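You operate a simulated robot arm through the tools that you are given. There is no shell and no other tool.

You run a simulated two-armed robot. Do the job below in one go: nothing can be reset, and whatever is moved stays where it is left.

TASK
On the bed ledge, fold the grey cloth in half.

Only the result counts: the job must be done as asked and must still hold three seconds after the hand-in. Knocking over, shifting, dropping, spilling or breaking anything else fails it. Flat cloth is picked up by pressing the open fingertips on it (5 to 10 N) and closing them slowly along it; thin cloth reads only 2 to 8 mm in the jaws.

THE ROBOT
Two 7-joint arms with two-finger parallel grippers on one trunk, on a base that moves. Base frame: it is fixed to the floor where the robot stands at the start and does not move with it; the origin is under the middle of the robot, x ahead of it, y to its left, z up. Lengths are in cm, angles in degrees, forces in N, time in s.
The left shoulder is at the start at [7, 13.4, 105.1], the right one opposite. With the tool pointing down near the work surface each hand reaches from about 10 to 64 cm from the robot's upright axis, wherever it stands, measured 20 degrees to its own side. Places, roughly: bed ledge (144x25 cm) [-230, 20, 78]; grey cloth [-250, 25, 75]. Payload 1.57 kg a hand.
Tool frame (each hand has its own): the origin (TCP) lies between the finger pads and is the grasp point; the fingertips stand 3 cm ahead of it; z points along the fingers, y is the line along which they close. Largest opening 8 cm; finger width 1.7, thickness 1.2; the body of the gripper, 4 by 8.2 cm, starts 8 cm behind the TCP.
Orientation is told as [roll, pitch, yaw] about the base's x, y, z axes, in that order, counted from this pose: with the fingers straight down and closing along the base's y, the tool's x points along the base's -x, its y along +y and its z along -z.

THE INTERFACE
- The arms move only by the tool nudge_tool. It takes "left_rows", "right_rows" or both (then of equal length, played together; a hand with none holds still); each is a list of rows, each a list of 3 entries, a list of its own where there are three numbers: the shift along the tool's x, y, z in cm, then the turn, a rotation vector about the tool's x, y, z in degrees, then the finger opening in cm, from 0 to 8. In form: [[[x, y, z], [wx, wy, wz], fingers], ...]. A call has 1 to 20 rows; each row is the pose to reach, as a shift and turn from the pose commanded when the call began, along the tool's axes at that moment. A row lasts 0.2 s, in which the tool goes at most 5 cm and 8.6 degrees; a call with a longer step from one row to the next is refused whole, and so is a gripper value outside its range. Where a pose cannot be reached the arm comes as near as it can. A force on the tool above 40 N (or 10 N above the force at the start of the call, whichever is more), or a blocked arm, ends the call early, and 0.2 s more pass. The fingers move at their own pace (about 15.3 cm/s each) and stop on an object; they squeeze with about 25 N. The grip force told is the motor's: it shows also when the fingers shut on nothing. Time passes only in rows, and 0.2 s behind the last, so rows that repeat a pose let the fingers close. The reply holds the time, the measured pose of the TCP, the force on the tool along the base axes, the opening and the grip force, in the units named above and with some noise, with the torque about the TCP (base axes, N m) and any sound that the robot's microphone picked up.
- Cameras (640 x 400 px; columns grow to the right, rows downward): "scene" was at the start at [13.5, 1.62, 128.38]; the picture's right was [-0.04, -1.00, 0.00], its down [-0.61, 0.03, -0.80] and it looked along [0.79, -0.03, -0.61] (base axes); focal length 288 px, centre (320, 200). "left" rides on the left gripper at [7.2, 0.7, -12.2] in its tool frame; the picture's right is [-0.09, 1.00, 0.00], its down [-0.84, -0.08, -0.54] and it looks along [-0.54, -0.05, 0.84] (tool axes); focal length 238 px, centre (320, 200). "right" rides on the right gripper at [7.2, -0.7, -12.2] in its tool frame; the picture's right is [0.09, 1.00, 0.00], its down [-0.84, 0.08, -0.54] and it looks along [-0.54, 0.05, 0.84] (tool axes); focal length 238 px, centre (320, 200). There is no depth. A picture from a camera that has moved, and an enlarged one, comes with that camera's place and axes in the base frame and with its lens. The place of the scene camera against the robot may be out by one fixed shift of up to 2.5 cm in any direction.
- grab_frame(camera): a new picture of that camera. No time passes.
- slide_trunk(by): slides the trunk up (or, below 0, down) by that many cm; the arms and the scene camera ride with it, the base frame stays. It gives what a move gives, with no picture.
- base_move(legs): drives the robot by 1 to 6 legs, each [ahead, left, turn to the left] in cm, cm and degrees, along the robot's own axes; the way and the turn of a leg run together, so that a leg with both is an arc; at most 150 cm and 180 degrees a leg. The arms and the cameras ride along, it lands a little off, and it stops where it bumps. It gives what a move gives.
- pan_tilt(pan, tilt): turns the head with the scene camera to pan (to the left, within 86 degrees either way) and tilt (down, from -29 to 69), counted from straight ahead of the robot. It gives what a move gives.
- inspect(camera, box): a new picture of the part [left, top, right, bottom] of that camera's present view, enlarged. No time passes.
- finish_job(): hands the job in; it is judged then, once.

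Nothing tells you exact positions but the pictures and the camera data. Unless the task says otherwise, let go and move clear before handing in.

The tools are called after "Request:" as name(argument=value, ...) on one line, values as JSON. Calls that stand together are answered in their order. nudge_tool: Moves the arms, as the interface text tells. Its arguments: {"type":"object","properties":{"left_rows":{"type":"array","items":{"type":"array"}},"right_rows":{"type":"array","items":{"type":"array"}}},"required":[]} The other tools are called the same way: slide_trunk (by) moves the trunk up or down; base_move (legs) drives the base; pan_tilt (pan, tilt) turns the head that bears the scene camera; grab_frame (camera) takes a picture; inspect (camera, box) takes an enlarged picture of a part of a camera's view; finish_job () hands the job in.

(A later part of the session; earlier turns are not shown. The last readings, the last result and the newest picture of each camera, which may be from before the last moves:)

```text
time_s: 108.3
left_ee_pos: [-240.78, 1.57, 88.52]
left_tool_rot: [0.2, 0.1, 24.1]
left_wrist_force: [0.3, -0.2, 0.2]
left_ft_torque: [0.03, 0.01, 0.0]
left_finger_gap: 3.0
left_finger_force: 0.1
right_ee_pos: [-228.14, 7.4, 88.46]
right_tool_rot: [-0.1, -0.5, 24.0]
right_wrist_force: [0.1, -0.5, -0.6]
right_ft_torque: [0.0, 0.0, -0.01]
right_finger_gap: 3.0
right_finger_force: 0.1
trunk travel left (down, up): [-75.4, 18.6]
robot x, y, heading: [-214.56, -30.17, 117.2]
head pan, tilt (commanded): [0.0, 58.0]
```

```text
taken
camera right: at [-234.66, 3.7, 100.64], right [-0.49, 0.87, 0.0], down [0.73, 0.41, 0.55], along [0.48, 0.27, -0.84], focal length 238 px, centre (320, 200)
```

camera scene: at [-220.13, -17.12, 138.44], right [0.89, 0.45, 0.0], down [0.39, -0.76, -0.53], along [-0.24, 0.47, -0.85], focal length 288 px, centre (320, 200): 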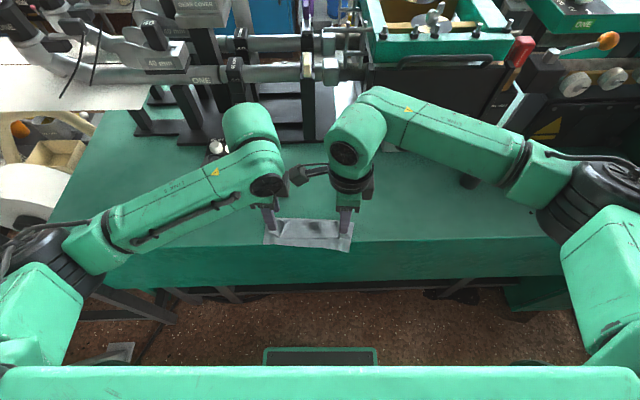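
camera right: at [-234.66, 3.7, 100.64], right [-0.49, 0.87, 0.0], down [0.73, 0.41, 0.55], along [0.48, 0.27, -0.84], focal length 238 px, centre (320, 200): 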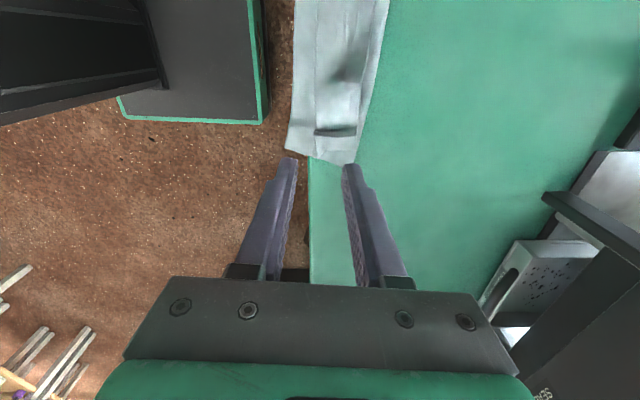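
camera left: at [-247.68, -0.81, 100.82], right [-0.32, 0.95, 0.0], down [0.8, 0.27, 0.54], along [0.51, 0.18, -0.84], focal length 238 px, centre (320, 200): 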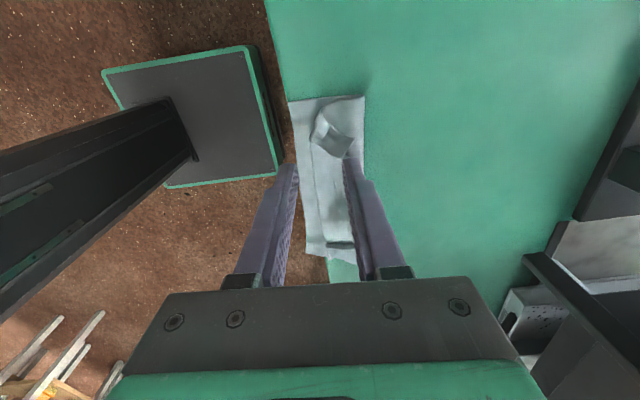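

Hands hover over the cloth. Zooming both wrist cameras to see the layers.

Request:
inspect(camera="left", box=[250, 80, 410, 270])

Request:
inspect(camera="right", box=[250, 0, 430, 200])

```text
2.11 times, centred on (330, 175) of left
camera zoom: at [-247.68, -0.81, 100.82], right [-0.32, 0.95, 0.0], down [0.8, 0.27, 0.54], along [0.51, 0.18, -0.84], focal length 502 px, centre (299, 253)
```

zoom: 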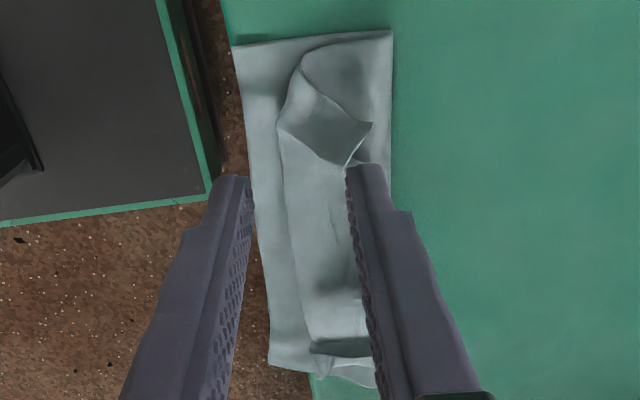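

```text
2.00 times, centred on (340, 100) of right
camera zoom: at [-234.66, 3.7, 100.64], right [-0.49, 0.87, 0.0], down [0.73, 0.41, 0.55], along [0.48, 0.27, -0.84], focal length 477 px, centre (280, 400)
```

zoom: 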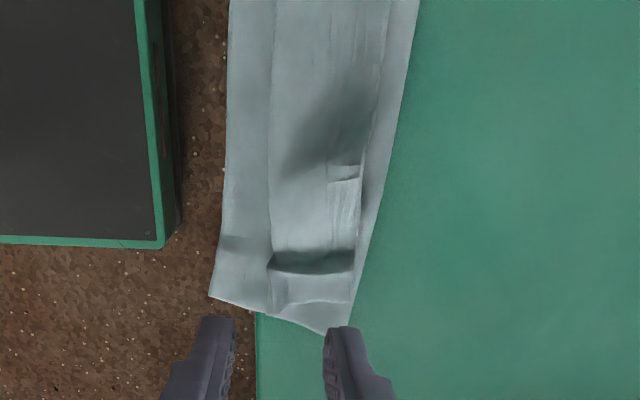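

The structure is clear: the flap (original back edge) lies on top pointing at the machine, twisted at the left corner. I'll pinch the bend with both hands, lift the cloth so gravity untangles it, and lay it out flat again further back. Lowering onto the bend now.

Request:
nudge_tool(left_rows=[[[0, -0.4, 1.5], [0, 0, 0], 3], [[0, -0.7, 3.0], [0, 0, 0], 3], [[0, -0.7, 4.5], [0, 0, 0], 3], [[0, -0.7, 5.5], [0, 0, 0], 3], [[0, -0.7, 6.1], [0, 0, 0], 3], [[0, -0.7, 6.1], [0, 0, 0], 3]], right_rows=[[[0, -0.3, 1.5], [0, 0, 0], 3], [[0, -0.55, 3.0], [0, 0, 0], 3], [[0, -0.55, 4.5], [0, 0, 0], 3], [[0, -0.55, 5.5], [0, 0, 0], 3], [[0, -0.55, 6.1], [0, 0, 0], 3], [[0, -0.55, 6.1], [0, 0, 0], 3]])

Request:
inspect(camera="left", box=[220, 80, 420, 230])

Request:
inspect(camera="right", box=[220, 80, 420, 230])

```text
time_s: 109.7
left_ee_pos: [-240.78, 1.13, 82.32]
left_tool_rot: [0.1, 0.1, 24.1]
left_wrist_force: [-0.9, -0.1, 0.0]
left_ft_torque: [0.01, -0.02, -0.03]
left_finger_gap: 2.98
left_finger_force: 0.1
right_ee_pos: [-227.95, 6.74, 82.41]
right_tool_rot: [0.0, -0.3, 24.0]
right_wrist_force: [0.1, 0.1, 0.4]
right_ft_torque: [0.0, -0.01, -0.02]
right_finger_gap: 2.99
right_finger_force: 0.1
trunk travel left (down, up): [-75.4, 18.6]
robot x, y, heading: [-214.65, -29.56, 117.3]
head pan, tilt (commanded): [0.0, 58.0]
```

```text
2.67 times, centred on (320, 155) of left
camera zoom: at [-247.5, -1.34, 94.68], right [-0.32, 0.95, 0.0], down [0.8, 0.27, 0.54], along [0.51, 0.18, -0.84], focal length 636 px, centre (320, 320)
```

zoom: 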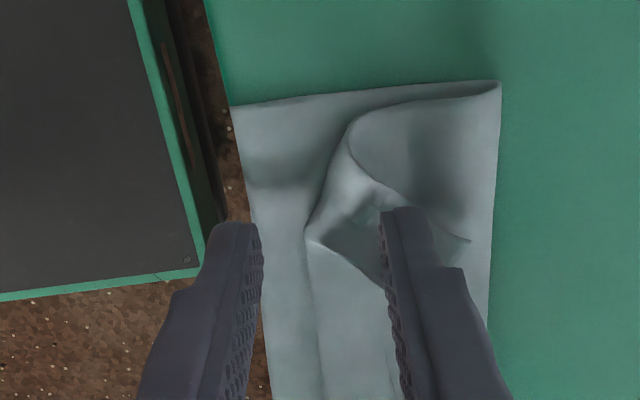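

```text
2.67 times, centred on (320, 155) of right
camera zoom: at [-234.43, 3.09, 94.53], right [-0.49, 0.87, 0.0], down [0.73, 0.41, 0.55], along [0.48, 0.27, -0.84], focal length 636 px, centre (320, 320)
```

zoom: 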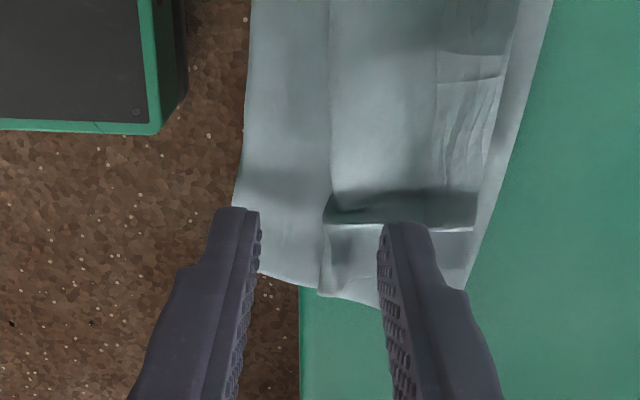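

Both jaws straddle the bend. Lowering to light contact.

Request:
nudge_tool(left_rows=[[[0, 0, 0.4], [0, 0, 0], 2.6], [[0, 0, 0.7], [0, 0, 0], 2.6], [[0, 0, 0.9], [0, 0, 0], 2.6], [[0, 0, 0.9], [0, 0, 0], 2.6]], right_rows=[[[0, 0, 0.4], [0, 0, 0], 2.6], [[0, 0, 0.7], [0, 0, 0], 2.6], [[0, 0, 0.9], [0, 0, 0], 2.6], [[0, 0, 0.9], [0, 0, 0], 2.6]])

```text
time_s: 110.7
left_ee_pos: [-240.62, 0.92, 81.43]
left_tool_rot: [0.2, 0.0, 24.1]
left_wrist_force: [0.2, -0.4, -0.3]
left_ft_torque: [0.0, 0.0, 0.0]
left_finger_gap: 2.59
left_finger_force: 0.1
right_ee_pos: [-227.88, 6.88, 81.5]
right_tool_rot: [-0.1, -0.4, 24.1]
right_wrist_force: [0.2, 0.7, 0.0]
right_ft_torque: [-0.02, 0.02, 0.02]
right_finger_gap: 2.56
right_finger_force: 0.0
trunk travel left (down, up): [-75.4, 18.6]
robot x, y, heading: [-214.34, -29.89, 116.8]
head pan, tilt (commanded): [0.0, 58.0]
```

No contact yet; lowering 3 mm more while starting to close slowly.

Request:
nudge_tool(left_rows=[[[0, 0, 0.15], [0, 0, 0], 2.6], [[0, 0, 0.25], [0, 0, 0], 2.6], [[0, 0, 0.3], [0, 0, 0], 2.6], [[0, 0, 0.3], [0, 0, 0], 2.6]], right_rows=[[[0, 0, 0.15], [0, 0, 0], 2.6], [[0, 0, 0.25], [0, 0, 0], 2.6], [[0, 0, 0.3], [0, 0, 0], 2.6], [[0, 0, 0.3], [0, 0, 0], 2.6]])

```text
time_s: 111.7
left_ee_pos: [-240.75, 0.9, 81.29]
left_tool_rot: [0.3, 0.0, 24.1]
left_wrist_force: [1.2, 0.2, 9.4]
left_ft_torque: [0.23, 0.03, -0.01]
left_finger_gap: 2.62
left_finger_force: 0.2
right_ee_pos: [-227.88, 6.74, 81.38]
right_tool_rot: [0.1, -0.4, 24.1]
right_wrist_force: [-0.1, 0.0, 3.8]
right_ft_torque: [0.07, 0.01, 0.04]
right_finger_gap: 2.61
right_finger_force: 0.4
trunk travel left (down, up): [-75.4, 18.6]
robot x, y, heading: [-214.61, -29.91, 117.2]
head pan, tilt (commanded): [0.0, 58.0]
```

Contact: left 9 N, right 4 N. Closing slowly, with the right pressed slightly more.

Request:
nudge_tool(left_rows=[[[0, 0, 0], [0, 0, 0], 2.4], [[0, 0, 0], [0, 0, 0], 2.2], [[0, 0, 0], [0, 0, 0], 2.0], [[0, 0, 0], [0, 0, 0], 1.8], [[0, 0, 0], [0, 0, 0], 1.6], [[0, 0, 0], [0, 0, 0], 1.4], [[0, 0, 0], [0, 0, 0], 1.2], [[0, 0, 0], [0, 0, 0], 1.0], [[0, 0, 0], [0, 0, 0], 0.8], [[0, 0, 0], [0, 0, 0], 0.6], [[0, 0, 0], [0, 0, 0], 0.4], [[0, 0, 0], [0, 0, 0], 0.2], [[0, 0, 0], [0, 0, 0], 0], [[0, 0, 0], [0, 0, 0], 0], [[0, 0, 0], [0, 0, 0], 0]], right_rows=[[[0, 0, 0.05], [0, 0, 0], 2.4], [[0, 0, 0.05], [0, 0, 0], 2.2], [[0, 0, 0.05], [0, 0, 0], 2.0], [[0, 0, 0.05], [0, 0, 0], 1.8], [[0, 0, 0.05], [0, 0, 0], 1.6], [[0, 0, 0.05], [0, 0, 0], 1.4], [[0, 0, 0.05], [0, 0, 0], 1.2], [[0, 0, 0.05], [0, 0, 0], 1.0], [[0, 0, 0.05], [0, 0, 0], 0.8], [[0, 0, 0.05], [0, 0, 0], 0.6], [[0, 0, 0.05], [0, 0, 0], 0.4], [[0, 0, 0.05], [0, 0, 0], 0.2], [[0, 0, 0.05], [0, 0, 0], 0], [[0, 0, 0.05], [0, 0, 0], 0], [[0, 0, 0.05], [0, 0, 0], 0]])

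Request:
inspect(camera="left", box=[220, 80, 420, 230])

Request:
inspect(camera="right", box=[220, 80, 420, 230])

```text
time_s: 114.9
left_ee_pos: [-240.59, 0.85, 81.26]
left_tool_rot: [0.3, 0.0, 24.1]
left_wrist_force: [0.6, 2.4, 14.0]
left_ft_torque: [0.14, 0.0, 0.02]
left_finger_gap: 0.22
left_finger_force: 24.0
right_ee_pos: [-227.7, 6.83, 81.25]
right_tool_rot: [0.2, -0.4, 24.0]
right_wrist_force: [-1.3, 0.7, 8.1]
right_ft_torque: [0.03, 0.06, 0.01]
right_finger_gap: 0.21
right_finger_force: 23.4
trunk travel left (down, up): [-75.4, 18.6]
robot x, y, heading: [-214.59, -29.81, 116.8]
head pan, tilt (commanded): [0.0, 58.0]
```

```text
2.67 times, centred on (320, 155) of left
camera zoom: at [-247.39, -1.57, 93.62], right [-0.32, 0.95, 0.01], down [0.8, 0.27, 0.54], along [0.51, 0.18, -0.84], focal length 636 px, centre (320, 320)
```

zoom: 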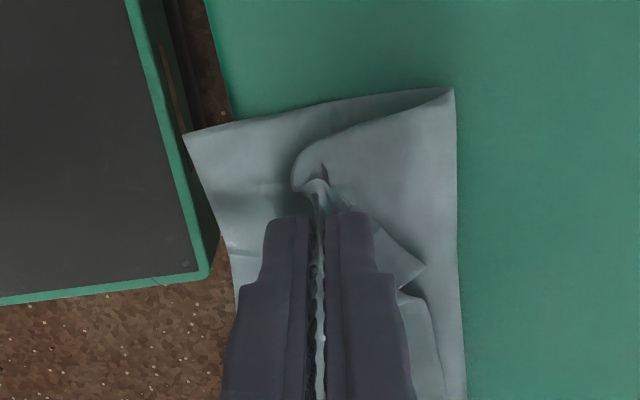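

```text
2.67 times, centred on (320, 155) of right
camera zoom: at [-234.31, 3.11, 93.46], right [-0.49, 0.87, 0.0], down [0.73, 0.41, 0.55], along [0.48, 0.27, -0.84], focal length 636 px, centre (320, 320)
```

zoom: 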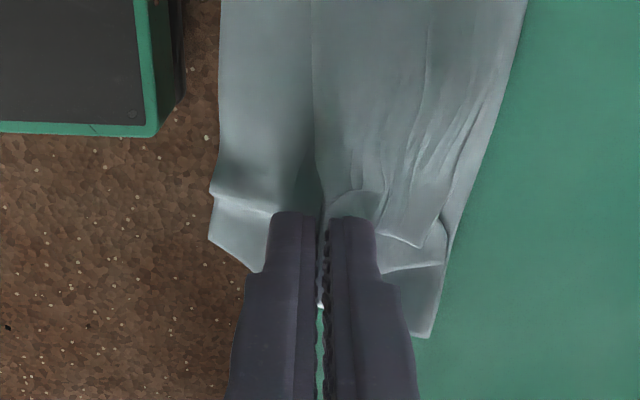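

Both hands grip the bend (2 mm each). Lifting up and toward the machine, pausing to check what was picked up.

Request:
nudge_tool(left_rows=[[[0, 0, -1], [0, 0, 0], 0], [[0, 0.5, -2.5], [0, 0, 0], 0], [[0, 1.5, -4], [0, 0, 0], 0], [[0, 3, -5.5], [0, 0, 0], 0], [[0, 4.5, -7], [0, 0, 0], 0], [[0, 6, -8.5], [0, 0, 0], 0], [[0, 6, -8.5], [0, 0, 0], 0]], right_rows=[[[0, 0, -1], [0, 0, 0], 0], [[0, 0.5, -2.5], [0, 0, 0], 0], [[0, 1.5, -4], [0, 0, 0], 0], [[0, 3, -5.5], [0, 0, 0], 0], [[0, 4.5, -7], [0, 0, 0], 0], [[0, 6, -8.5], [0, 0, 0], 0], [[0, 6, -8.5], [0, 0, 0], 0]])

Request:
grab_frame(camera="left")

Request:
grab_frame(camera="right")

Request:
grab_frame(camera="scene")

```text
time_s: 116.5
left_ee_pos: [-243.17, 6.42, 89.78]
left_tool_rot: [0.2, 0.0, 24.2]
left_wrist_force: [-0.2, -0.6, 0.1]
left_ft_torque: [0.0, -0.02, 0.0]
left_finger_gap: 0.2
left_finger_force: 23.9
right_ee_pos: [-230.41, 12.13, 89.68]
right_tool_rot: [0.1, -0.4, 24.0]
right_wrist_force: [-0.1, -0.1, -0.3]
right_ft_torque: [0.02, -0.01, 0.02]
right_finger_gap: 0.18
right_finger_force: 23.8
trunk travel left (down, up): [-75.4, 18.6]
robot x, y, heading: [-214.88, -29.81, 116.9]
head pan, tilt (commanded): [0.0, 58.0]
```

```text
taken
camera left: at [-249.88, 4.01, 102.1], right [-0.32, 0.95, 0.0], down [0.8, 0.27, 0.54], along [0.51, 0.18, -0.84], focal length 238 px, centre (320, 200)
```

left: 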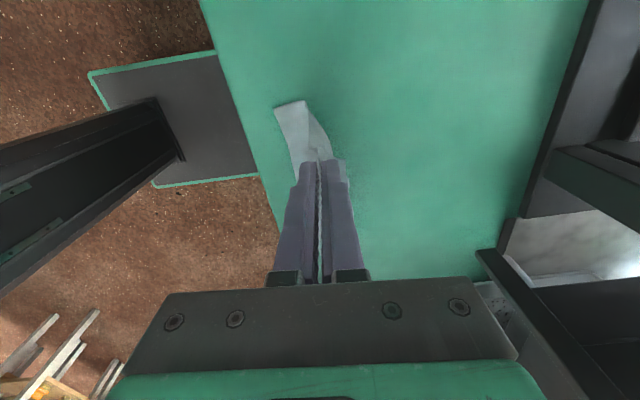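

```text
taken
camera right: at [-236.94, 8.5, 101.8], right [-0.49, 0.87, 0.0], down [0.73, 0.41, 0.55], along [0.48, 0.27, -0.84], focal length 238 px, centre (320, 200)
```

right: 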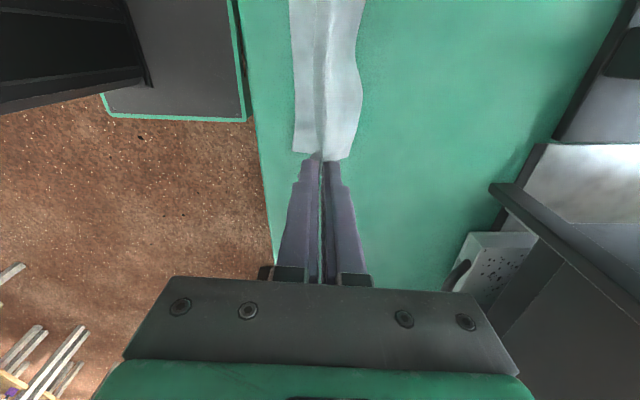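

```text
taken
camera scene: at [-220.13, -17.15, 138.45], right [0.89, 0.45, 0.0], down [0.39, -0.76, -0.53], along [-0.24, 0.47, -0.85], focal length 288 px, centre (320, 200)
```

scene: 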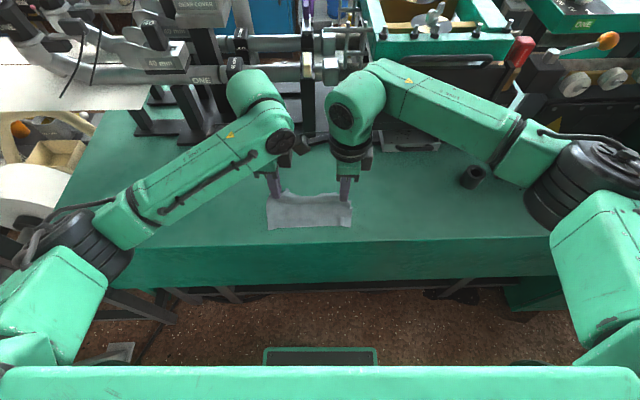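

The cloth came up. I'll raise it another 9 cm so it hangs free and untangles.

Request:
nudge_tool(left_rows=[[[0, 0.5, -2], [0, 0, 0], 0], [[0, 1, -4], [0, 0, 0], 0], [[0, 1.5, -6], [0, 0, 0], 0], [[0, 2, -8], [0, 0, 0], 0], [[0, 2, -9.5], [0, 0, 0], 0], [[0, 2, -9.5], [0, 0, 0], 0], [[0, 2, -9.5], [0, 0, 0], 0]], right_rows=[[[0, 0.5, -2], [0, 0, 0], 0], [[0, 1, -4], [0, 0, 0], 0], [[0, 1.5, -6], [0, 0, 0], 0], [[0, 2, -8], [0, 0, 0], 0], [[0, 2, -9.5], [0, 0, 0], 0], [[0, 2, -9.5], [0, 0, 0], 0], [[0, 2, -9.5], [0, 0, 0], 0]])

Request:
pan_tilt(pan=0, tilt=45)

Request:
grab_frame(camera="scene")

Request:
inspect(camera="scene", box=[240, 160, 400, 290])

Request:
inspect(camera="right", box=[230, 0, 430, 200])

Request:
inspect(camera="left", box=[220, 40, 420, 240])

```text
time_s: 118.1
left_ee_pos: [-243.86, 8.19, 99.27]
left_tool_rot: [0.2, 0.0, 24.1]
left_wrist_force: [0.1, -0.1, -0.2]
left_ft_torque: [0.02, -0.02, 0.02]
left_finger_gap: 0.2
left_finger_force: 23.5
right_ee_pos: [-231.13, 14.08, 99.25]
right_tool_rot: [0.1, -0.4, 24.0]
right_wrist_force: [0.3, 0.0, 0.3]
right_ft_torque: [0.01, -0.01, 0.0]
right_finger_gap: 0.16
right_finger_force: 23.7
trunk travel left (down, up): [-75.4, 18.6]
robot x, y, heading: [-214.55, -29.71, 117.0]
head pan, tilt (commanded): [0.0, 58.0]
```

```text
time_s: 118.8
left_ee_pos: [-243.86, 8.15, 99.16]
left_tool_rot: [0.2, 0.0, 24.0]
left_wrist_force: [0.4, 0.7, -0.4]
left_ft_torque: [-0.01, -0.01, 0.0]
left_finger_gap: 0.18
left_finger_force: 23.5
right_ee_pos: [-231.14, 14.11, 99.22]
right_tool_rot: [0.0, -0.4, 24.0]
right_wrist_force: [0.0, 0.8, 0.5]
right_ft_torque: [0.02, 0.01, 0.03]
right_finger_gap: 0.19
right_finger_force: 23.0
trunk travel left (down, up): [-75.4, 18.6]
robot x, y, heading: [-214.39, -29.6, 117.0]
head pan, tilt (commanded): [0.0, 45.0]
```

```text
taken
camera scene: at [-220.7, -16.01, 140.15], right [0.89, 0.45, 0.0], down [0.32, -0.63, -0.71], along [-0.32, 0.63, -0.71], focal length 288 px, centre (320, 200)
```

scene: 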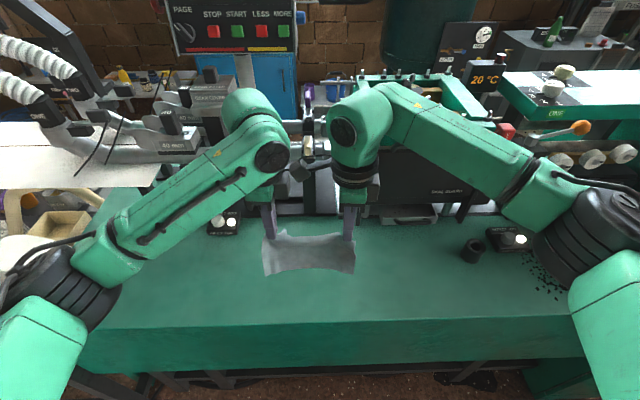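

```text
3.08 times, centred on (320, 225) of scene
camera zoom: at [-220.7, -16.01, 140.15], right [0.89, 0.45, 0.0], down [0.32, -0.63, -0.71], along [-0.32, 0.63, -0.71], focal length 887 px, centre (320, 123)
```

zoom: 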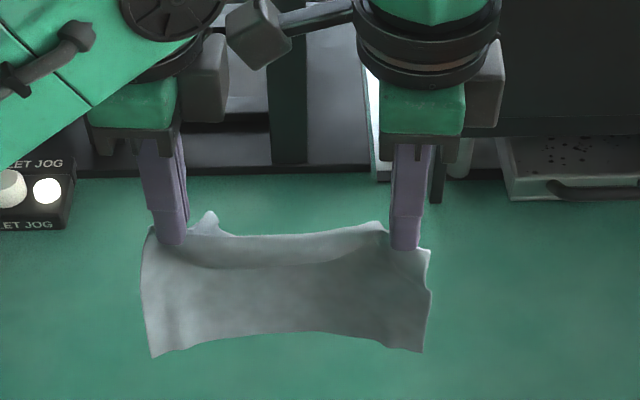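

```text
2.00 times, centred on (330, 100) of right
camera zoom: at [-237.73, 10.42, 111.29], right [-0.49, 0.87, 0.0], down [0.73, 0.41, 0.55], along [0.48, 0.27, -0.84], focal length 477 px, centre (300, 400)
```

zoom: 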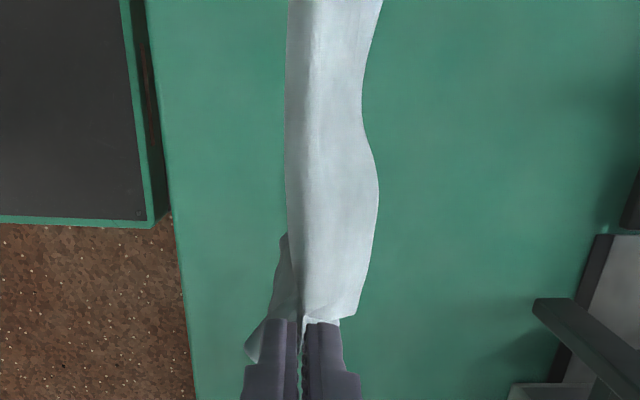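

```text
2.00 times, centred on (320, 140) of left
camera zoom: at [-250.64, 5.77, 111.45], right [-0.32, 0.95, 0.0], down [0.8, 0.27, 0.54], along [0.51, 0.18, -0.84], focal length 477 px, centre (320, 320)
```

zoom: 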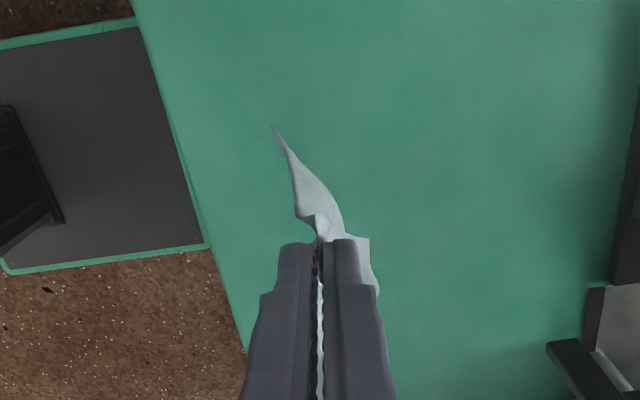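

The cloth now hangs cleanly untangled, the long part toward me and the 4 cm flap on the machine side. I'll lay it down flat: touch the front edge down about 5 cm inside the ledge edge, then swing toward the machine while lowering.

Request:
nudge_tool(left_rows=[[[0, -1.2, 1.5], [0, 0, 0], 0], [[0, -2.4, 3.1], [0, 0, 0], 0], [[0, -3.5, 4.7], [0, 0, 0], 0], [[0, -3.5, 5.3], [0, 0, 0], 0], [[0, -3.5, 5.3], [0, 0, 0], 0], [[0, -1.8, 5.6], [0, 0, 0], 0], [[0, -0.2, 6.0], [0, 0, 0], 0], [[0, 1.4, 6.6], [0, 0, 0], 0], [[0, 2.9, 7.3], [0, 0, 0], 0], [[0, 4.2, 8.2], [0, 0, 0], 0], [[0, 5.5, 9.3], [0, 0, 0], 0], [[0, 6.6, 10.5], [0, 0, 0], 0], [[0, 7.5, 11.8], [0, 0, 0], 0], [[0, 8.8, 12.8], [0, 0, 0], 0], [[0, 10.0, 13.0], [0, 0, 0], 0], [[0, 10.0, 13.0], [0, 0, 0], 0]], right_rows=[[[0, -1.2, 1.5], [0, 0, 0], 0], [[0, -2.4, 3.1], [0, 0, 0], 0], [[0, -3.5, 4.7], [0, 0, 0], 0], [[0, -3.5, 5.3], [0, 0, 0], 0], [[0, -3.5, 5.3], [0, 0, 0], 0], [[0, -1.8, 5.6], [0, 0, 0], 0], [[0, -0.2, 6.0], [0, 0, 0], 0], [[0, 1.4, 6.6], [0, 0, 0], 0], [[0, 2.9, 7.3], [0, 0, 0], 0], [[0, 4.2, 8.2], [0, 0, 0], 0], [[0, 5.5, 9.3], [0, 0, 0], 0], [[0, 6.6, 10.5], [0, 0, 0], 0], [[0, 7.5, 11.8], [0, 0, 0], 0], [[0, 8.8, 12.8], [0, 0, 0], 0], [[0, 10.0, 13.0], [0, 0, 0], 0], [[0, 10.0, 13.0], [0, 0, 0], 0]])

Request:
inspect(camera="scene", box=[220, 150, 420, 300])

Request:
inspect(camera="right", box=[180, 0, 430, 200])

Request:
inspect(camera="left", box=[180, 40, 420, 240])

```text
time_s: 122.2
left_ee_pos: [-248.04, 17.33, 86.13]
left_tool_rot: [0.2, 0.0, 24.0]
left_wrist_force: [0.2, -0.3, -0.3]
left_ft_torque: [0.03, 0.0, 0.01]
left_finger_gap: 0.24
left_finger_force: 23.4
right_ee_pos: [-235.13, 23.26, 86.1]
right_tool_rot: [0.0, -0.4, 24.0]
right_wrist_force: [-0.4, -0.2, -0.3]
right_ft_torque: [0.0, 0.0, 0.01]
right_finger_gap: 0.16
right_finger_force: 23.3
trunk travel left (down, up): [-75.4, 18.6]
robot x, y, heading: [-214.58, -29.84, 117.3]
head pan, tilt (commanded): [0.0, 45.0]
```

```text
2.67 times, centred on (320, 225) of scene
camera zoom: at [-220.68, -16.04, 140.16], right [0.89, 0.45, 0.0], down [0.32, -0.63, -0.71], along [-0.32, 0.63, -0.71], focal length 769 px, centre (320, 133)
```

zoom: 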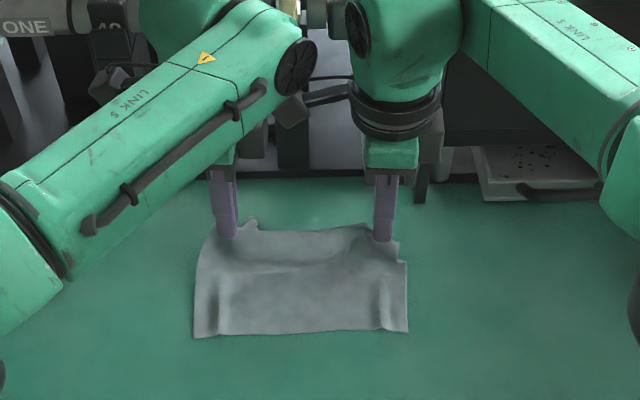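

```text
2.00 times, centred on (305, 100) of right
camera zoom: at [-241.69, 19.55, 98.34], right [-0.49, 0.87, 0.0], down [0.73, 0.41, 0.55], along [0.48, 0.27, -0.84], focal length 477 px, centre (350, 400)
```

zoom: 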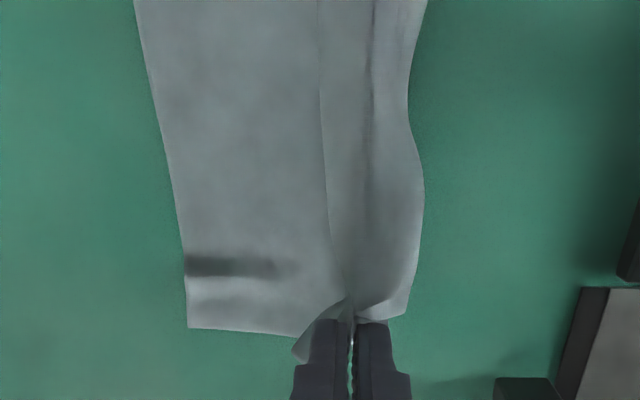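

```text
2.00 times, centred on (300, 140) of left
camera zoom: at [-254.71, 14.92, 98.5], right [-0.32, 0.95, 0.0], down [0.8, 0.27, 0.54], along [0.51, 0.18, -0.84], focal length 477 px, centre (360, 320)
```

zoom: 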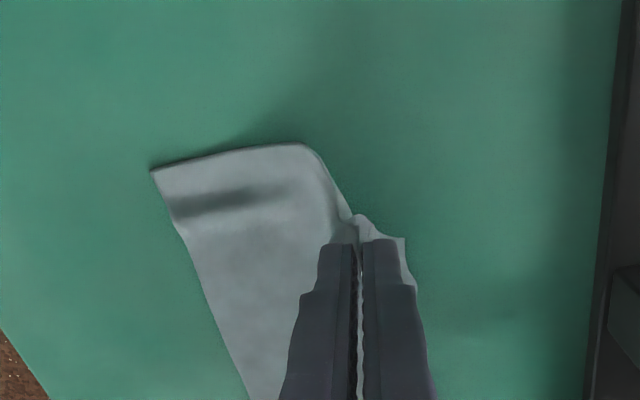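

The cloth is flat and parallel to the ledge, but its front edge is now 11 cm inside the ledge edge, further back than I want. I'll lift it again and re-lay it about 4.5 cm nearer.

Request:
nudge_tool(left_rows=[[[0, -1.5, -1.5], [0, 0, 0], 0], [[0, -3.0, -3.0], [0, 0, 0], 0], [[0, -4.5, -4.5], [0, 0, 0], 0], [[0, -6.5, -5.7], [0, 0, 0], 0], [[0, -9.0, -6.2], [0, 0, 0], 0], [[0, -11.5, -6.3], [0, 0, 0], 0], [[0, -13.7, -6.3], [0, 0, 0], 0], [[0, -13.7, -5.7], [0, 0, 0], 0], [[0, -13.7, -5.2], [0, 0, 0], 0], [[0, -13.7, -5.2], [0, 0, 0], 0], [[0, -12.3, -5.1], [0, 0, 0], 0], [[0, -11.0, -4.85], [0, 0, 0], 0], [[0, -9.7, -4.4], [0, 0, 0], 0], [[0, -8.5, -3.8], [0, 0, 0], 0], [[0, -7.4, -3.0], [0, 0, 0], 0], [[0, -6.35, -2.1], [0, 0, 0], 0], [[0, -5.4, -1.0], [0, 0, 0], 0], [[0, -4.7, 0], [0, 0, 0], 0], [[0, -4.1, 1.1], [0, 0, 0], 0], [[0, -4.1, 1.1], [0, 0, 0], 0]], right_rows=[[[0, -1.5, -1.5], [0, 0, 0], 0], [[0, -3.0, -3.0], [0, 0, 0], 0], [[0, -4.5, -4.5], [0, 0, 0], 0], [[0, -6.5, -5.7], [0, 0, 0], 0], [[0, -9.0, -6.2], [0, 0, 0], 0], [[0, -11.5, -6.3], [0, 0, 0], 0], [[0, -13.7, -6.3], [0, 0, 0], 0], [[0, -13.7, -5.7], [0, 0, 0], 0], [[0, -13.7, -5.2], [0, 0, 0], 0], [[0, -13.7, -5.2], [0, 0, 0], 0], [[0, -12.3, -5.1], [0, 0, 0], 0], [[0, -11.0, -4.85], [0, 0, 0], 0], [[0, -9.7, -4.4], [0, 0, 0], 0], [[0, -8.5, -3.8], [0, 0, 0], 0], [[0, -7.4, -3.0], [0, 0, 0], 0], [[0, -6.35, -2.1], [0, 0, 0], 0], [[0, -5.4, -1.0], [0, 0, 0], 0], [[0, -4.7, 0], [0, 0, 0], 0], [[0, -4.1, 1.1], [0, 0, 0], 0], [[0, -4.1, 1.1], [0, 0, 0], 0]])

Request:
inspect(camera="scene", box=[220, 150, 420, 300])

Request:
inspect(camera="right", box=[180, 0, 430, 200])

Request:
inspect(camera="left", box=[180, 40, 420, 240])

```text
time_s: 126.4
left_ee_pos: [-246.6, 13.48, 84.94]
left_tool_rot: [0.2, 0.0, 24.1]
left_wrist_force: [0.4, 0.2, -0.5]
left_ft_torque: [0.03, -0.01, -0.01]
left_finger_gap: 0.19
left_finger_force: 23.5
right_ee_pos: [-233.57, 19.51, 85.0]
right_tool_rot: [0.0, -0.4, 24.1]
right_wrist_force: [-0.3, -0.1, 0.3]
right_ft_torque: [-0.01, 0.05, -0.01]
right_finger_gap: 0.17
right_finger_force: 23.4
trunk travel left (down, up): [-75.4, 18.6]
robot x, y, heading: [-214.39, -29.71, 117.0]
head pan, tilt (commanded): [0.0, 45.0]
```

```text
2.67 times, centred on (320, 225) of scene
camera zoom: at [-220.69, -16.03, 140.16], right [0.89, 0.45, 0.0], down [0.32, -0.63, -0.71], along [-0.32, 0.63, -0.71], focal length 769 px, centre (320, 133)
```

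zoom: 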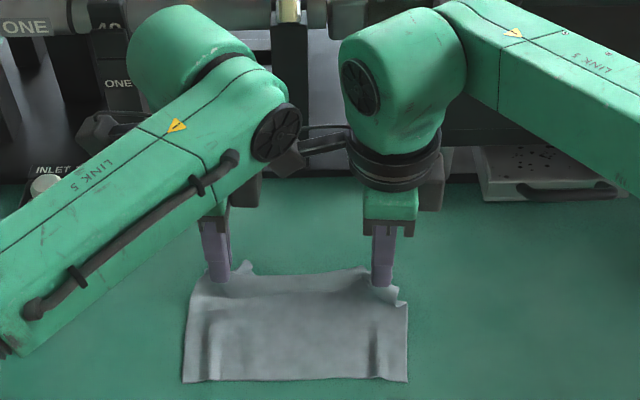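

```text
2.00 times, centred on (305, 100) of right
camera zoom: at [-240.13, 15.85, 97.18], right [-0.49, 0.87, 0.0], down [0.73, 0.41, 0.55], along [0.48, 0.27, -0.84], focal length 477 px, centre (350, 400)
```

zoom: 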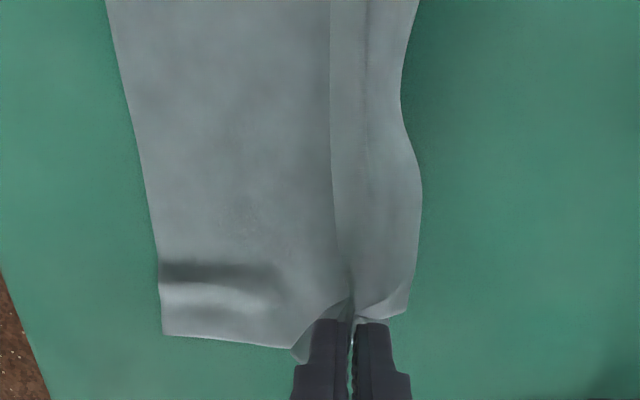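

```text
2.00 times, centred on (300, 140) of left
camera zoom: at [-253.17, 11.11, 97.36], right [-0.32, 0.95, 0.0], down [0.8, 0.27, 0.54], along [0.51, 0.18, -0.84], focal length 477 px, centre (360, 320)
```

zoom: 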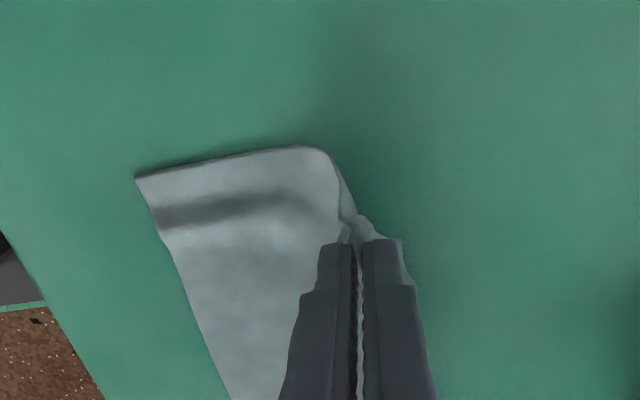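

Now laid well: front edge about 6.5 cm inside the ledge edge. Lowering the rest, laying the flap outward, then opening.

Request:
nudge_tool(left_rows=[[[0, 0.2, 0.8], [0, 0, 0], 0], [[0, 0.4, 1.6], [0, 0, 0], 0], [[0, 0.6, 2.4], [0, 0, 0], 0], [[0, 0.7, 3.0], [0, 0, 0], 0], [[0, 0.8, 3.4], [0, 0, 0], 0], [[0, 0.8, 3.4], [0, 0, 0], 0]], right_rows=[[[0, 0.2, 0.8], [0, 0, 0], 0], [[0, 0.4, 1.6], [0, 0, 0], 0], [[0, 0.6, 2.4], [0, 0, 0], 0], [[0, 0.7, 3.0], [0, 0, 0], 0], [[0, 0.8, 3.4], [0, 0, 0], 0], [[0, 0.8, 3.4], [0, 0, 0], 0]])

Request:
inspect(camera="right", box=[180, 0, 430, 200])

Request:
inspect(camera="left", box=[180, 40, 420, 240])

```text
time_s: 127.8
left_ee_pos: [-246.78, 14.25, 81.75]
left_tool_rot: [0.2, 0.0, 24.1]
left_wrist_force: [-0.7, 0.4, 0.1]
left_ft_torque: [0.02, 0.01, 0.02]
left_finger_gap: 0.2
left_finger_force: 23.5
right_ee_pos: [-233.86, 20.32, 81.73]
right_tool_rot: [-0.1, -0.4, 24.0]
right_wrist_force: [-0.2, -0.3, 1.1]
right_ft_torque: [0.03, -0.02, 0.01]
right_finger_gap: 0.19
right_finger_force: 23.8
trunk travel left (down, up): [-75.4, 18.6]
robot x, y, heading: [-214.44, -29.7, 116.9]
head pan, tilt (commanded): [0.0, 45.0]
```

```text
2.00 times, centred on (305, 100) of right
camera zoom: at [-240.35, 16.61, 93.82], right [-0.49, 0.87, 0.0], down [0.73, 0.41, 0.55], along [0.48, 0.27, -0.84], focal length 477 px, centre (350, 400)
```

zoom: 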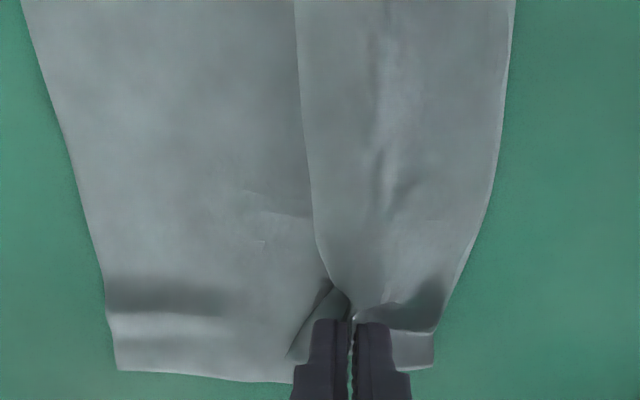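

```text
2.00 times, centred on (300, 140) of left
camera zoom: at [-253.4, 11.95, 94.03], right [-0.32, 0.95, 0.0], down [0.8, 0.27, 0.54], along [0.51, 0.18, -0.84], focal length 477 px, centre (360, 320)
```

zoom: 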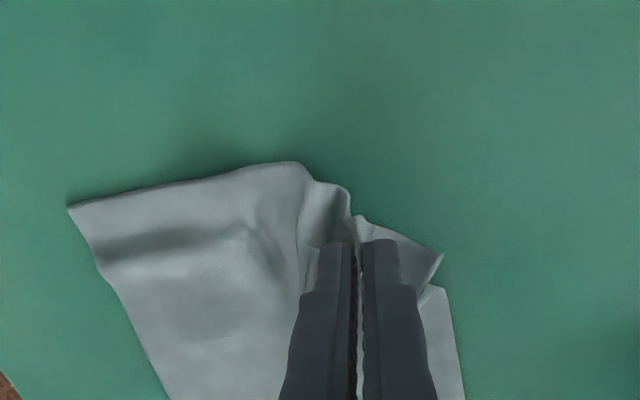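

The flap has laid outward. Opening the jaws slowly at surface level to spread the pinched ridge, then lifting to look.

Request:
nudge_tool(left_rows=[[[0, 0, 0.3], [0, 0, 0], 0.3], [[0, 0, 0.45], [0, 0, 0], 0.7], [[0, 0, 0.45], [0, 0, 0], 1.1], [[0, 0, 0.45], [0, 0, 0], 1.5], [[0, 0, 0.45], [0, 0, 0], 1.9], [[0, 0, 0.45], [0, 0, 0], 2.3], [[0, 0, 0.45], [0, 0, 0], 2.7], [[0, 0, 0.45], [0, 0, 0], 3.0], [[0, 0, -1], [0, 0, 0], 3.0], [[0, 0, -4], [0, 0, 0], 3.0], [[0, 0, -7], [0, 0, 0], 3.0], [[0, 0, -9], [0, 0, 0], 3.0]], right_rows=[[[0, 0, 0.3], [0, 0, 0], 0.3], [[0, 0, 0.45], [0, 0, 0], 0.7], [[0, 0, 0.45], [0, 0, 0], 1.1], [[0, 0, 0.45], [0, 0, 0], 1.5], [[0, 0, 0.45], [0, 0, 0], 1.9], [[0, 0, 0.45], [0, 0, 0], 2.3], [[0, 0, 0.45], [0, 0, 0], 2.7], [[0, 0, 0.45], [0, 0, 0], 3.0], [[0, 0, -1], [0, 0, 0], 3.0], [[0, 0, -4], [0, 0, 0], 3.0], [[0, 0, -7], [0, 0, 0], 3.0], [[0, 0, -9], [0, 0, 0], 3.0]])

Request:
grab_frame(camera="left")

Request:
grab_frame(camera="right")

Request:
inspect(camera="scene", box=[220, 150, 420, 300])

```text
time_s: 130.4
left_ee_pos: [-246.71, 14.33, 90.56]
left_tool_rot: [0.2, 0.0, 24.2]
left_wrist_force: [0.0, -0.4, -0.6]
left_ft_torque: [0.0, 0.03, 0.01]
left_finger_gap: 3.01
left_finger_force: 0.0
right_ee_pos: [-233.92, 20.16, 90.84]
right_tool_rot: [0.1, -0.5, 24.1]
right_wrist_force: [0.0, -0.3, -0.2]
right_ft_torque: [0.0, 0.02, -0.01]
right_finger_gap: 2.99
right_finger_force: 0.1
trunk travel left (down, up): [-75.4, 18.6]
robot x, y, heading: [-214.5, -29.82, 117.2]
head pan, tilt (commanded): [0.0, 45.0]
```

```text
taken
camera left: at [-253.45, 11.9, 103.09], right [-0.32, 0.95, 0.0], down [0.8, 0.27, 0.54], along [0.51, 0.18, -0.84], focal length 238 px, centre (320, 200)
```

left: 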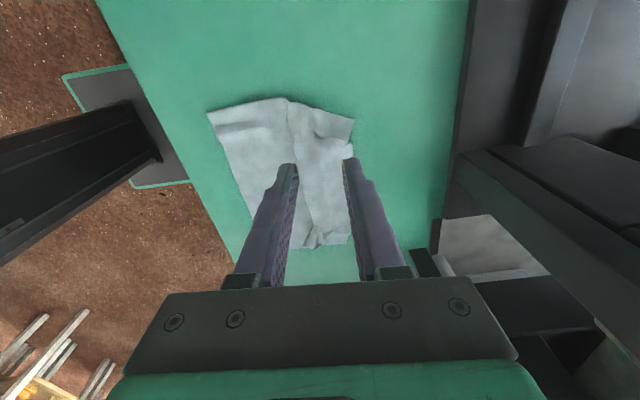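

```text
taken
camera right: at [-240.39, 16.48, 103.0], right [-0.49, 0.87, 0.0], down [0.73, 0.41, 0.55], along [0.48, 0.27, -0.84], focal length 238 px, centre (320, 200)
```

right: 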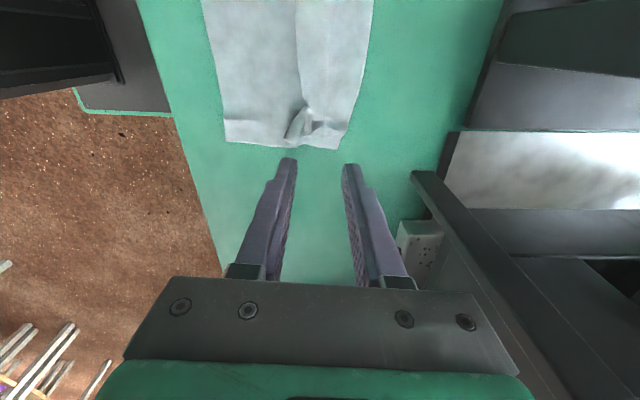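

```text
2.67 times, centred on (320, 225) of scene
camera zoom: at [-220.69, -16.04, 140.15], right [0.89, 0.45, 0.0], down [0.32, -0.63, -0.71], along [-0.32, 0.63, -0.71], focal length 769 px, centre (320, 133)
```

zoom: 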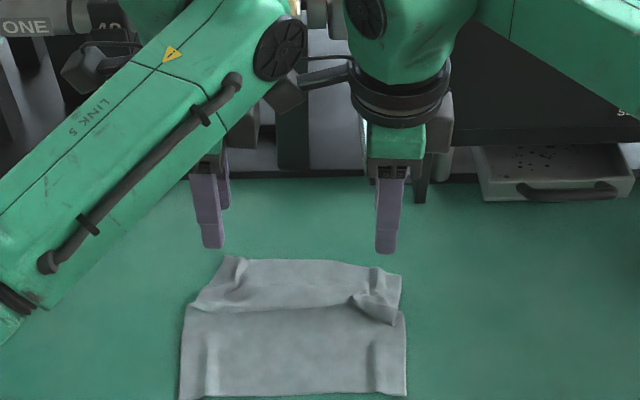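

The cloth is unfolded again with only a shallow ridge line across it. Zooming in to locate the back edge and corners precisely.

Request:
inspect(camera="left", box=[190, 80, 390, 270])

Request:
inspect(camera="right", box=[180, 0, 400, 190])

```text
2.11 times, centred on (290, 175) of left
camera zoom: at [-253.45, 11.9, 103.09], right [-0.32, 0.95, 0.0], down [0.8, 0.27, 0.54], along [0.51, 0.18, -0.84], focal length 502 px, centre (383, 253)
```

zoom: 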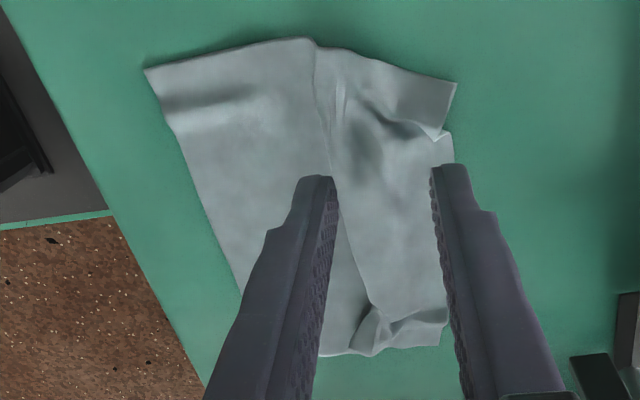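

```text
2.11 times, centred on (290, 95) of right
camera zoom: at [-240.39, 16.48, 103.0], right [-0.49, 0.87, 0.0], down [0.73, 0.41, 0.55], along [0.48, 0.27, -0.84], focal length 502 px, centre (383, 421)
```

zoom: 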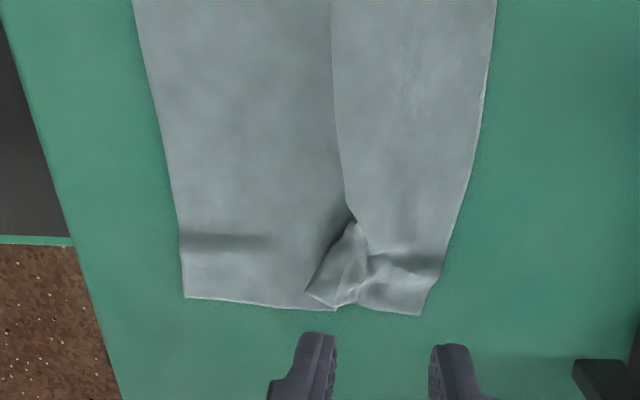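

Back corners are about BL (-248.6, 17.3) and BR (-233.0, 22.8). I'll pinch close to the back edge (about 1.6 cm in, jaws 2 cm across the edge), which leaves only a short tail.

Request:
nudge_tool(left_rows=[[[-0.4, 0.9, 2], [0, 0, 0], 2], [[-0.9, 1.75, 4], [0, 0, 0], 2], [[-0.9, 1.75, 6], [0, 0, 0], 2], [[-0.9, 1.75, 7.5], [0, 0, 0], 2], [[-0.9, 1.75, 8.3], [0, 0, 0], 2], [[-0.9, 1.75, 8.3], [0, 0, 0], 2]], right_rows=[[[-0.15, 0.3, 2], [0, 0, 0], 2], [[-0.3, 0.55, 4], [0, 0, 0], 2], [[-0.3, 0.55, 6], [0, 0, 0], 2], [[-0.3, 0.55, 7.7], [0, 0, 0], 2], [[-0.3, 0.55, 8.5], [0, 0, 0], 2], [[-0.3, 0.55, 8.5], [0, 0, 0], 2]])

Request:
inspect(camera="left", box=[200, 60, 440, 240])

Request:
inspect(camera="right", box=[200, 60, 440, 240])

```text
time_s: 131.8
left_ee_pos: [-246.5, 16.2, 82.26]
left_tool_rot: [0.2, 0.0, 24.1]
left_wrist_force: [0.3, 0.4, 0.2]
left_ft_torque: [-0.04, -0.02, 0.01]
left_finger_gap: 2.02
left_finger_force: 0.0
right_ee_pos: [-233.68, 20.85, 82.23]
right_tool_rot: [0.1, -0.3, 24.1]
right_wrist_force: [-0.2, 0.9, -0.2]
right_ft_torque: [-0.02, -0.02, 0.02]
right_finger_gap: 2.0
right_finger_force: 0.1
trunk travel left (down, up): [-75.4, 18.6]
robot x, y, heading: [-214.87, -29.76, 117.1]
head pan, tilt (commanded): [0.0, 45.0]
```

```text
2.22 times, centred on (320, 150) of left
camera zoom: at [-253.26, 13.86, 94.73], right [-0.32, 0.95, 0.0], down [0.8, 0.27, 0.54], along [0.51, 0.18, -0.84], focal length 530 px, centre (320, 311)
```

zoom: 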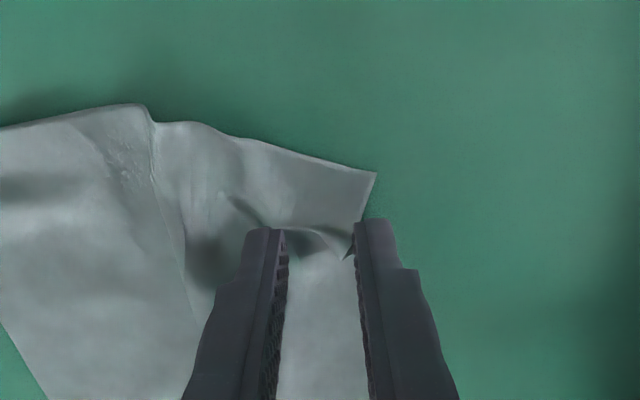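

```text
2.22 times, centred on (320, 150) of right
camera zoom: at [-240.26, 17.25, 94.37], right [-0.49, 0.87, 0.0], down [0.73, 0.41, 0.55], along [0.48, 0.27, -0.84], focal length 530 px, centre (320, 311)
```

zoom: 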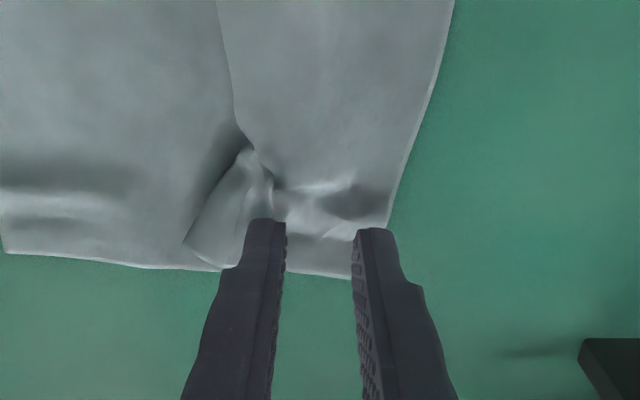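

Left jaw's machine-side finger is a bit too far out; shifting it 0.5 cm in (right 0.2 cm) and pressing down.

Request:
nudge_tool(left_rows=[[[0, -0.3, 0.3], [0, 0, 0], 2], [[0, -0.5, 0.6], [0, 0, 0], 2], [[0, -0.5, 0.9], [0, 0, 0], 2], [[0, -0.5, 1.05], [0, 0, 0], 2], [[0, -0.5, 1.05], [0, 0, 0], 2]], right_rows=[[[0, -0.1, 0.3], [0, 0, 0], 2], [[0, -0.2, 0.6], [0, 0, 0], 2], [[0, -0.2, 0.9], [0, 0, 0], 2], [[0, -0.2, 1.05], [0, 0, 0], 2], [[0, -0.2, 1.05], [0, 0, 0], 2]])

```text
time_s: 133.0
left_ee_pos: [-246.46, 15.79, 81.28]
left_tool_rot: [0.2, 0.0, 24.1]
left_wrist_force: [-0.4, 0.3, -0.2]
left_ft_torque: [0.01, 0.05, 0.0]
left_finger_gap: 1.99
left_finger_force: 0.1
right_ee_pos: [-233.74, 20.74, 81.24]
right_tool_rot: [0.1, -0.4, 24.0]
right_wrist_force: [0.2, 0.2, 2.2]
right_ft_torque: [0.02, 0.01, -0.04]
right_finger_gap: 1.99
right_finger_force: 0.1
trunk travel left (down, up): [-75.4, 18.6]
robot x, y, heading: [-214.26, -29.79, 117.2]
head pan, tilt (commanded): [0.0, 45.0]
```

Request:
nudge_tool(left_rows=[[[0, 0, 0.08], [0, 0, 0], 2], [[0, 0, 0.16], [0, 0, 0], 2], [[0, 0, 0.16], [0, 0, 0], 2]], right_rows=[[[0, 0, 0.06], [0, 0, 0], 2], [[0, 0, 0.12], [0, 0, 0], 2], [[0, 0, 0.12], [0, 0, 0], 2]])

Request:
inspect(camera="left", box=[200, 60, 440, 240])

Request:
inspect(camera="right", box=[200, 60, 440, 240])

```text
time_s: 133.8
left_ee_pos: [-246.32, 15.74, 81.23]
left_tool_rot: [0.2, 0.0, 24.1]
left_wrist_force: [-0.9, -0.1, 1.2]
left_ft_torque: [0.02, -0.01, -0.01]
left_finger_gap: 1.99
left_finger_force: 0.3
right_ee_pos: [-233.71, 20.74, 81.15]
right_tool_rot: [0.2, -0.2, 23.9]
right_wrist_force: [0.4, 1.4, 9.9]
right_ft_torque: [-0.09, -0.04, 0.02]
right_finger_gap: 1.93
right_finger_force: 0.1
trunk travel left (down, up): [-75.4, 18.6]
robot x, y, heading: [-214.56, -29.7, 117.1]
head pan, tilt (commanded): [0.0, 45.0]
```

```text
2.22 times, centred on (320, 150) of left
camera zoom: at [-253.1, 13.35, 93.65], right [-0.32, 0.95, 0.0], down [0.8, 0.27, 0.54], along [0.51, 0.18, -0.84], focal length 530 px, centre (320, 311)
```

zoom: 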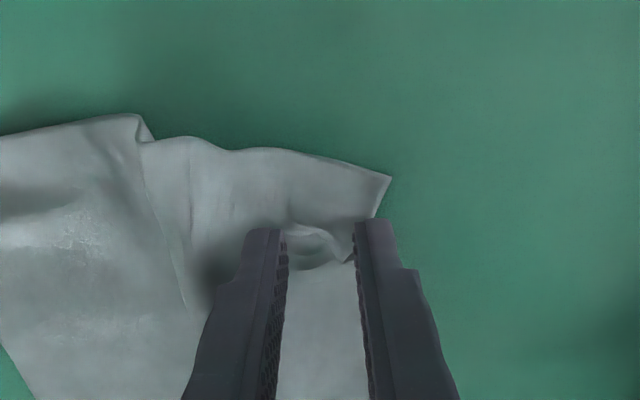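

```text
2.22 times, centred on (320, 150) of right
camera zoom: at [-240.26, 16.99, 93.32], right [-0.49, 0.87, 0.0], down [0.73, 0.41, 0.55], along [0.48, 0.27, -0.84], focal length 530 px, centre (320, 311)
```

zoom: 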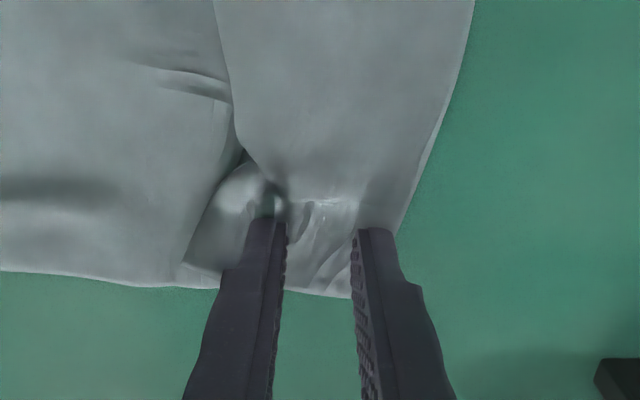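

Right presses 10 N; left needs a little more.

Request:
nudge_tool(left_rows=[[[0, 0, 0.06], [0, 0, 0], 2], [[0, 0, 0.12], [0, 0, 0], 2], [[0, 0, 0.12], [0, 0, 0], 2]])

```text
time_s: 134.6
left_ee_pos: [-246.41, 15.78, 81.21]
left_tool_rot: [0.4, 0.0, 24.1]
left_wrist_force: [-0.3, -0.1, 9.5]
left_ft_torque: [0.1, 0.01, -0.01]
left_finger_gap: 2.0
left_finger_force: 0.1
right_ee_pos: [-233.65, 20.63, 81.15]
right_tool_rot: [0.1, -0.3, 24.0]
right_wrist_force: [-0.4, 1.2, 7.6]
right_ft_torque: [-0.1, -0.07, -0.02]
right_finger_gap: 1.93
right_finger_force: 0.0
trunk travel left (down, up): [-75.4, 18.6]
robot x, y, heading: [-214.64, -30.09, 117.2]
head pan, tilt (commanded): [0.0, 45.0]
```

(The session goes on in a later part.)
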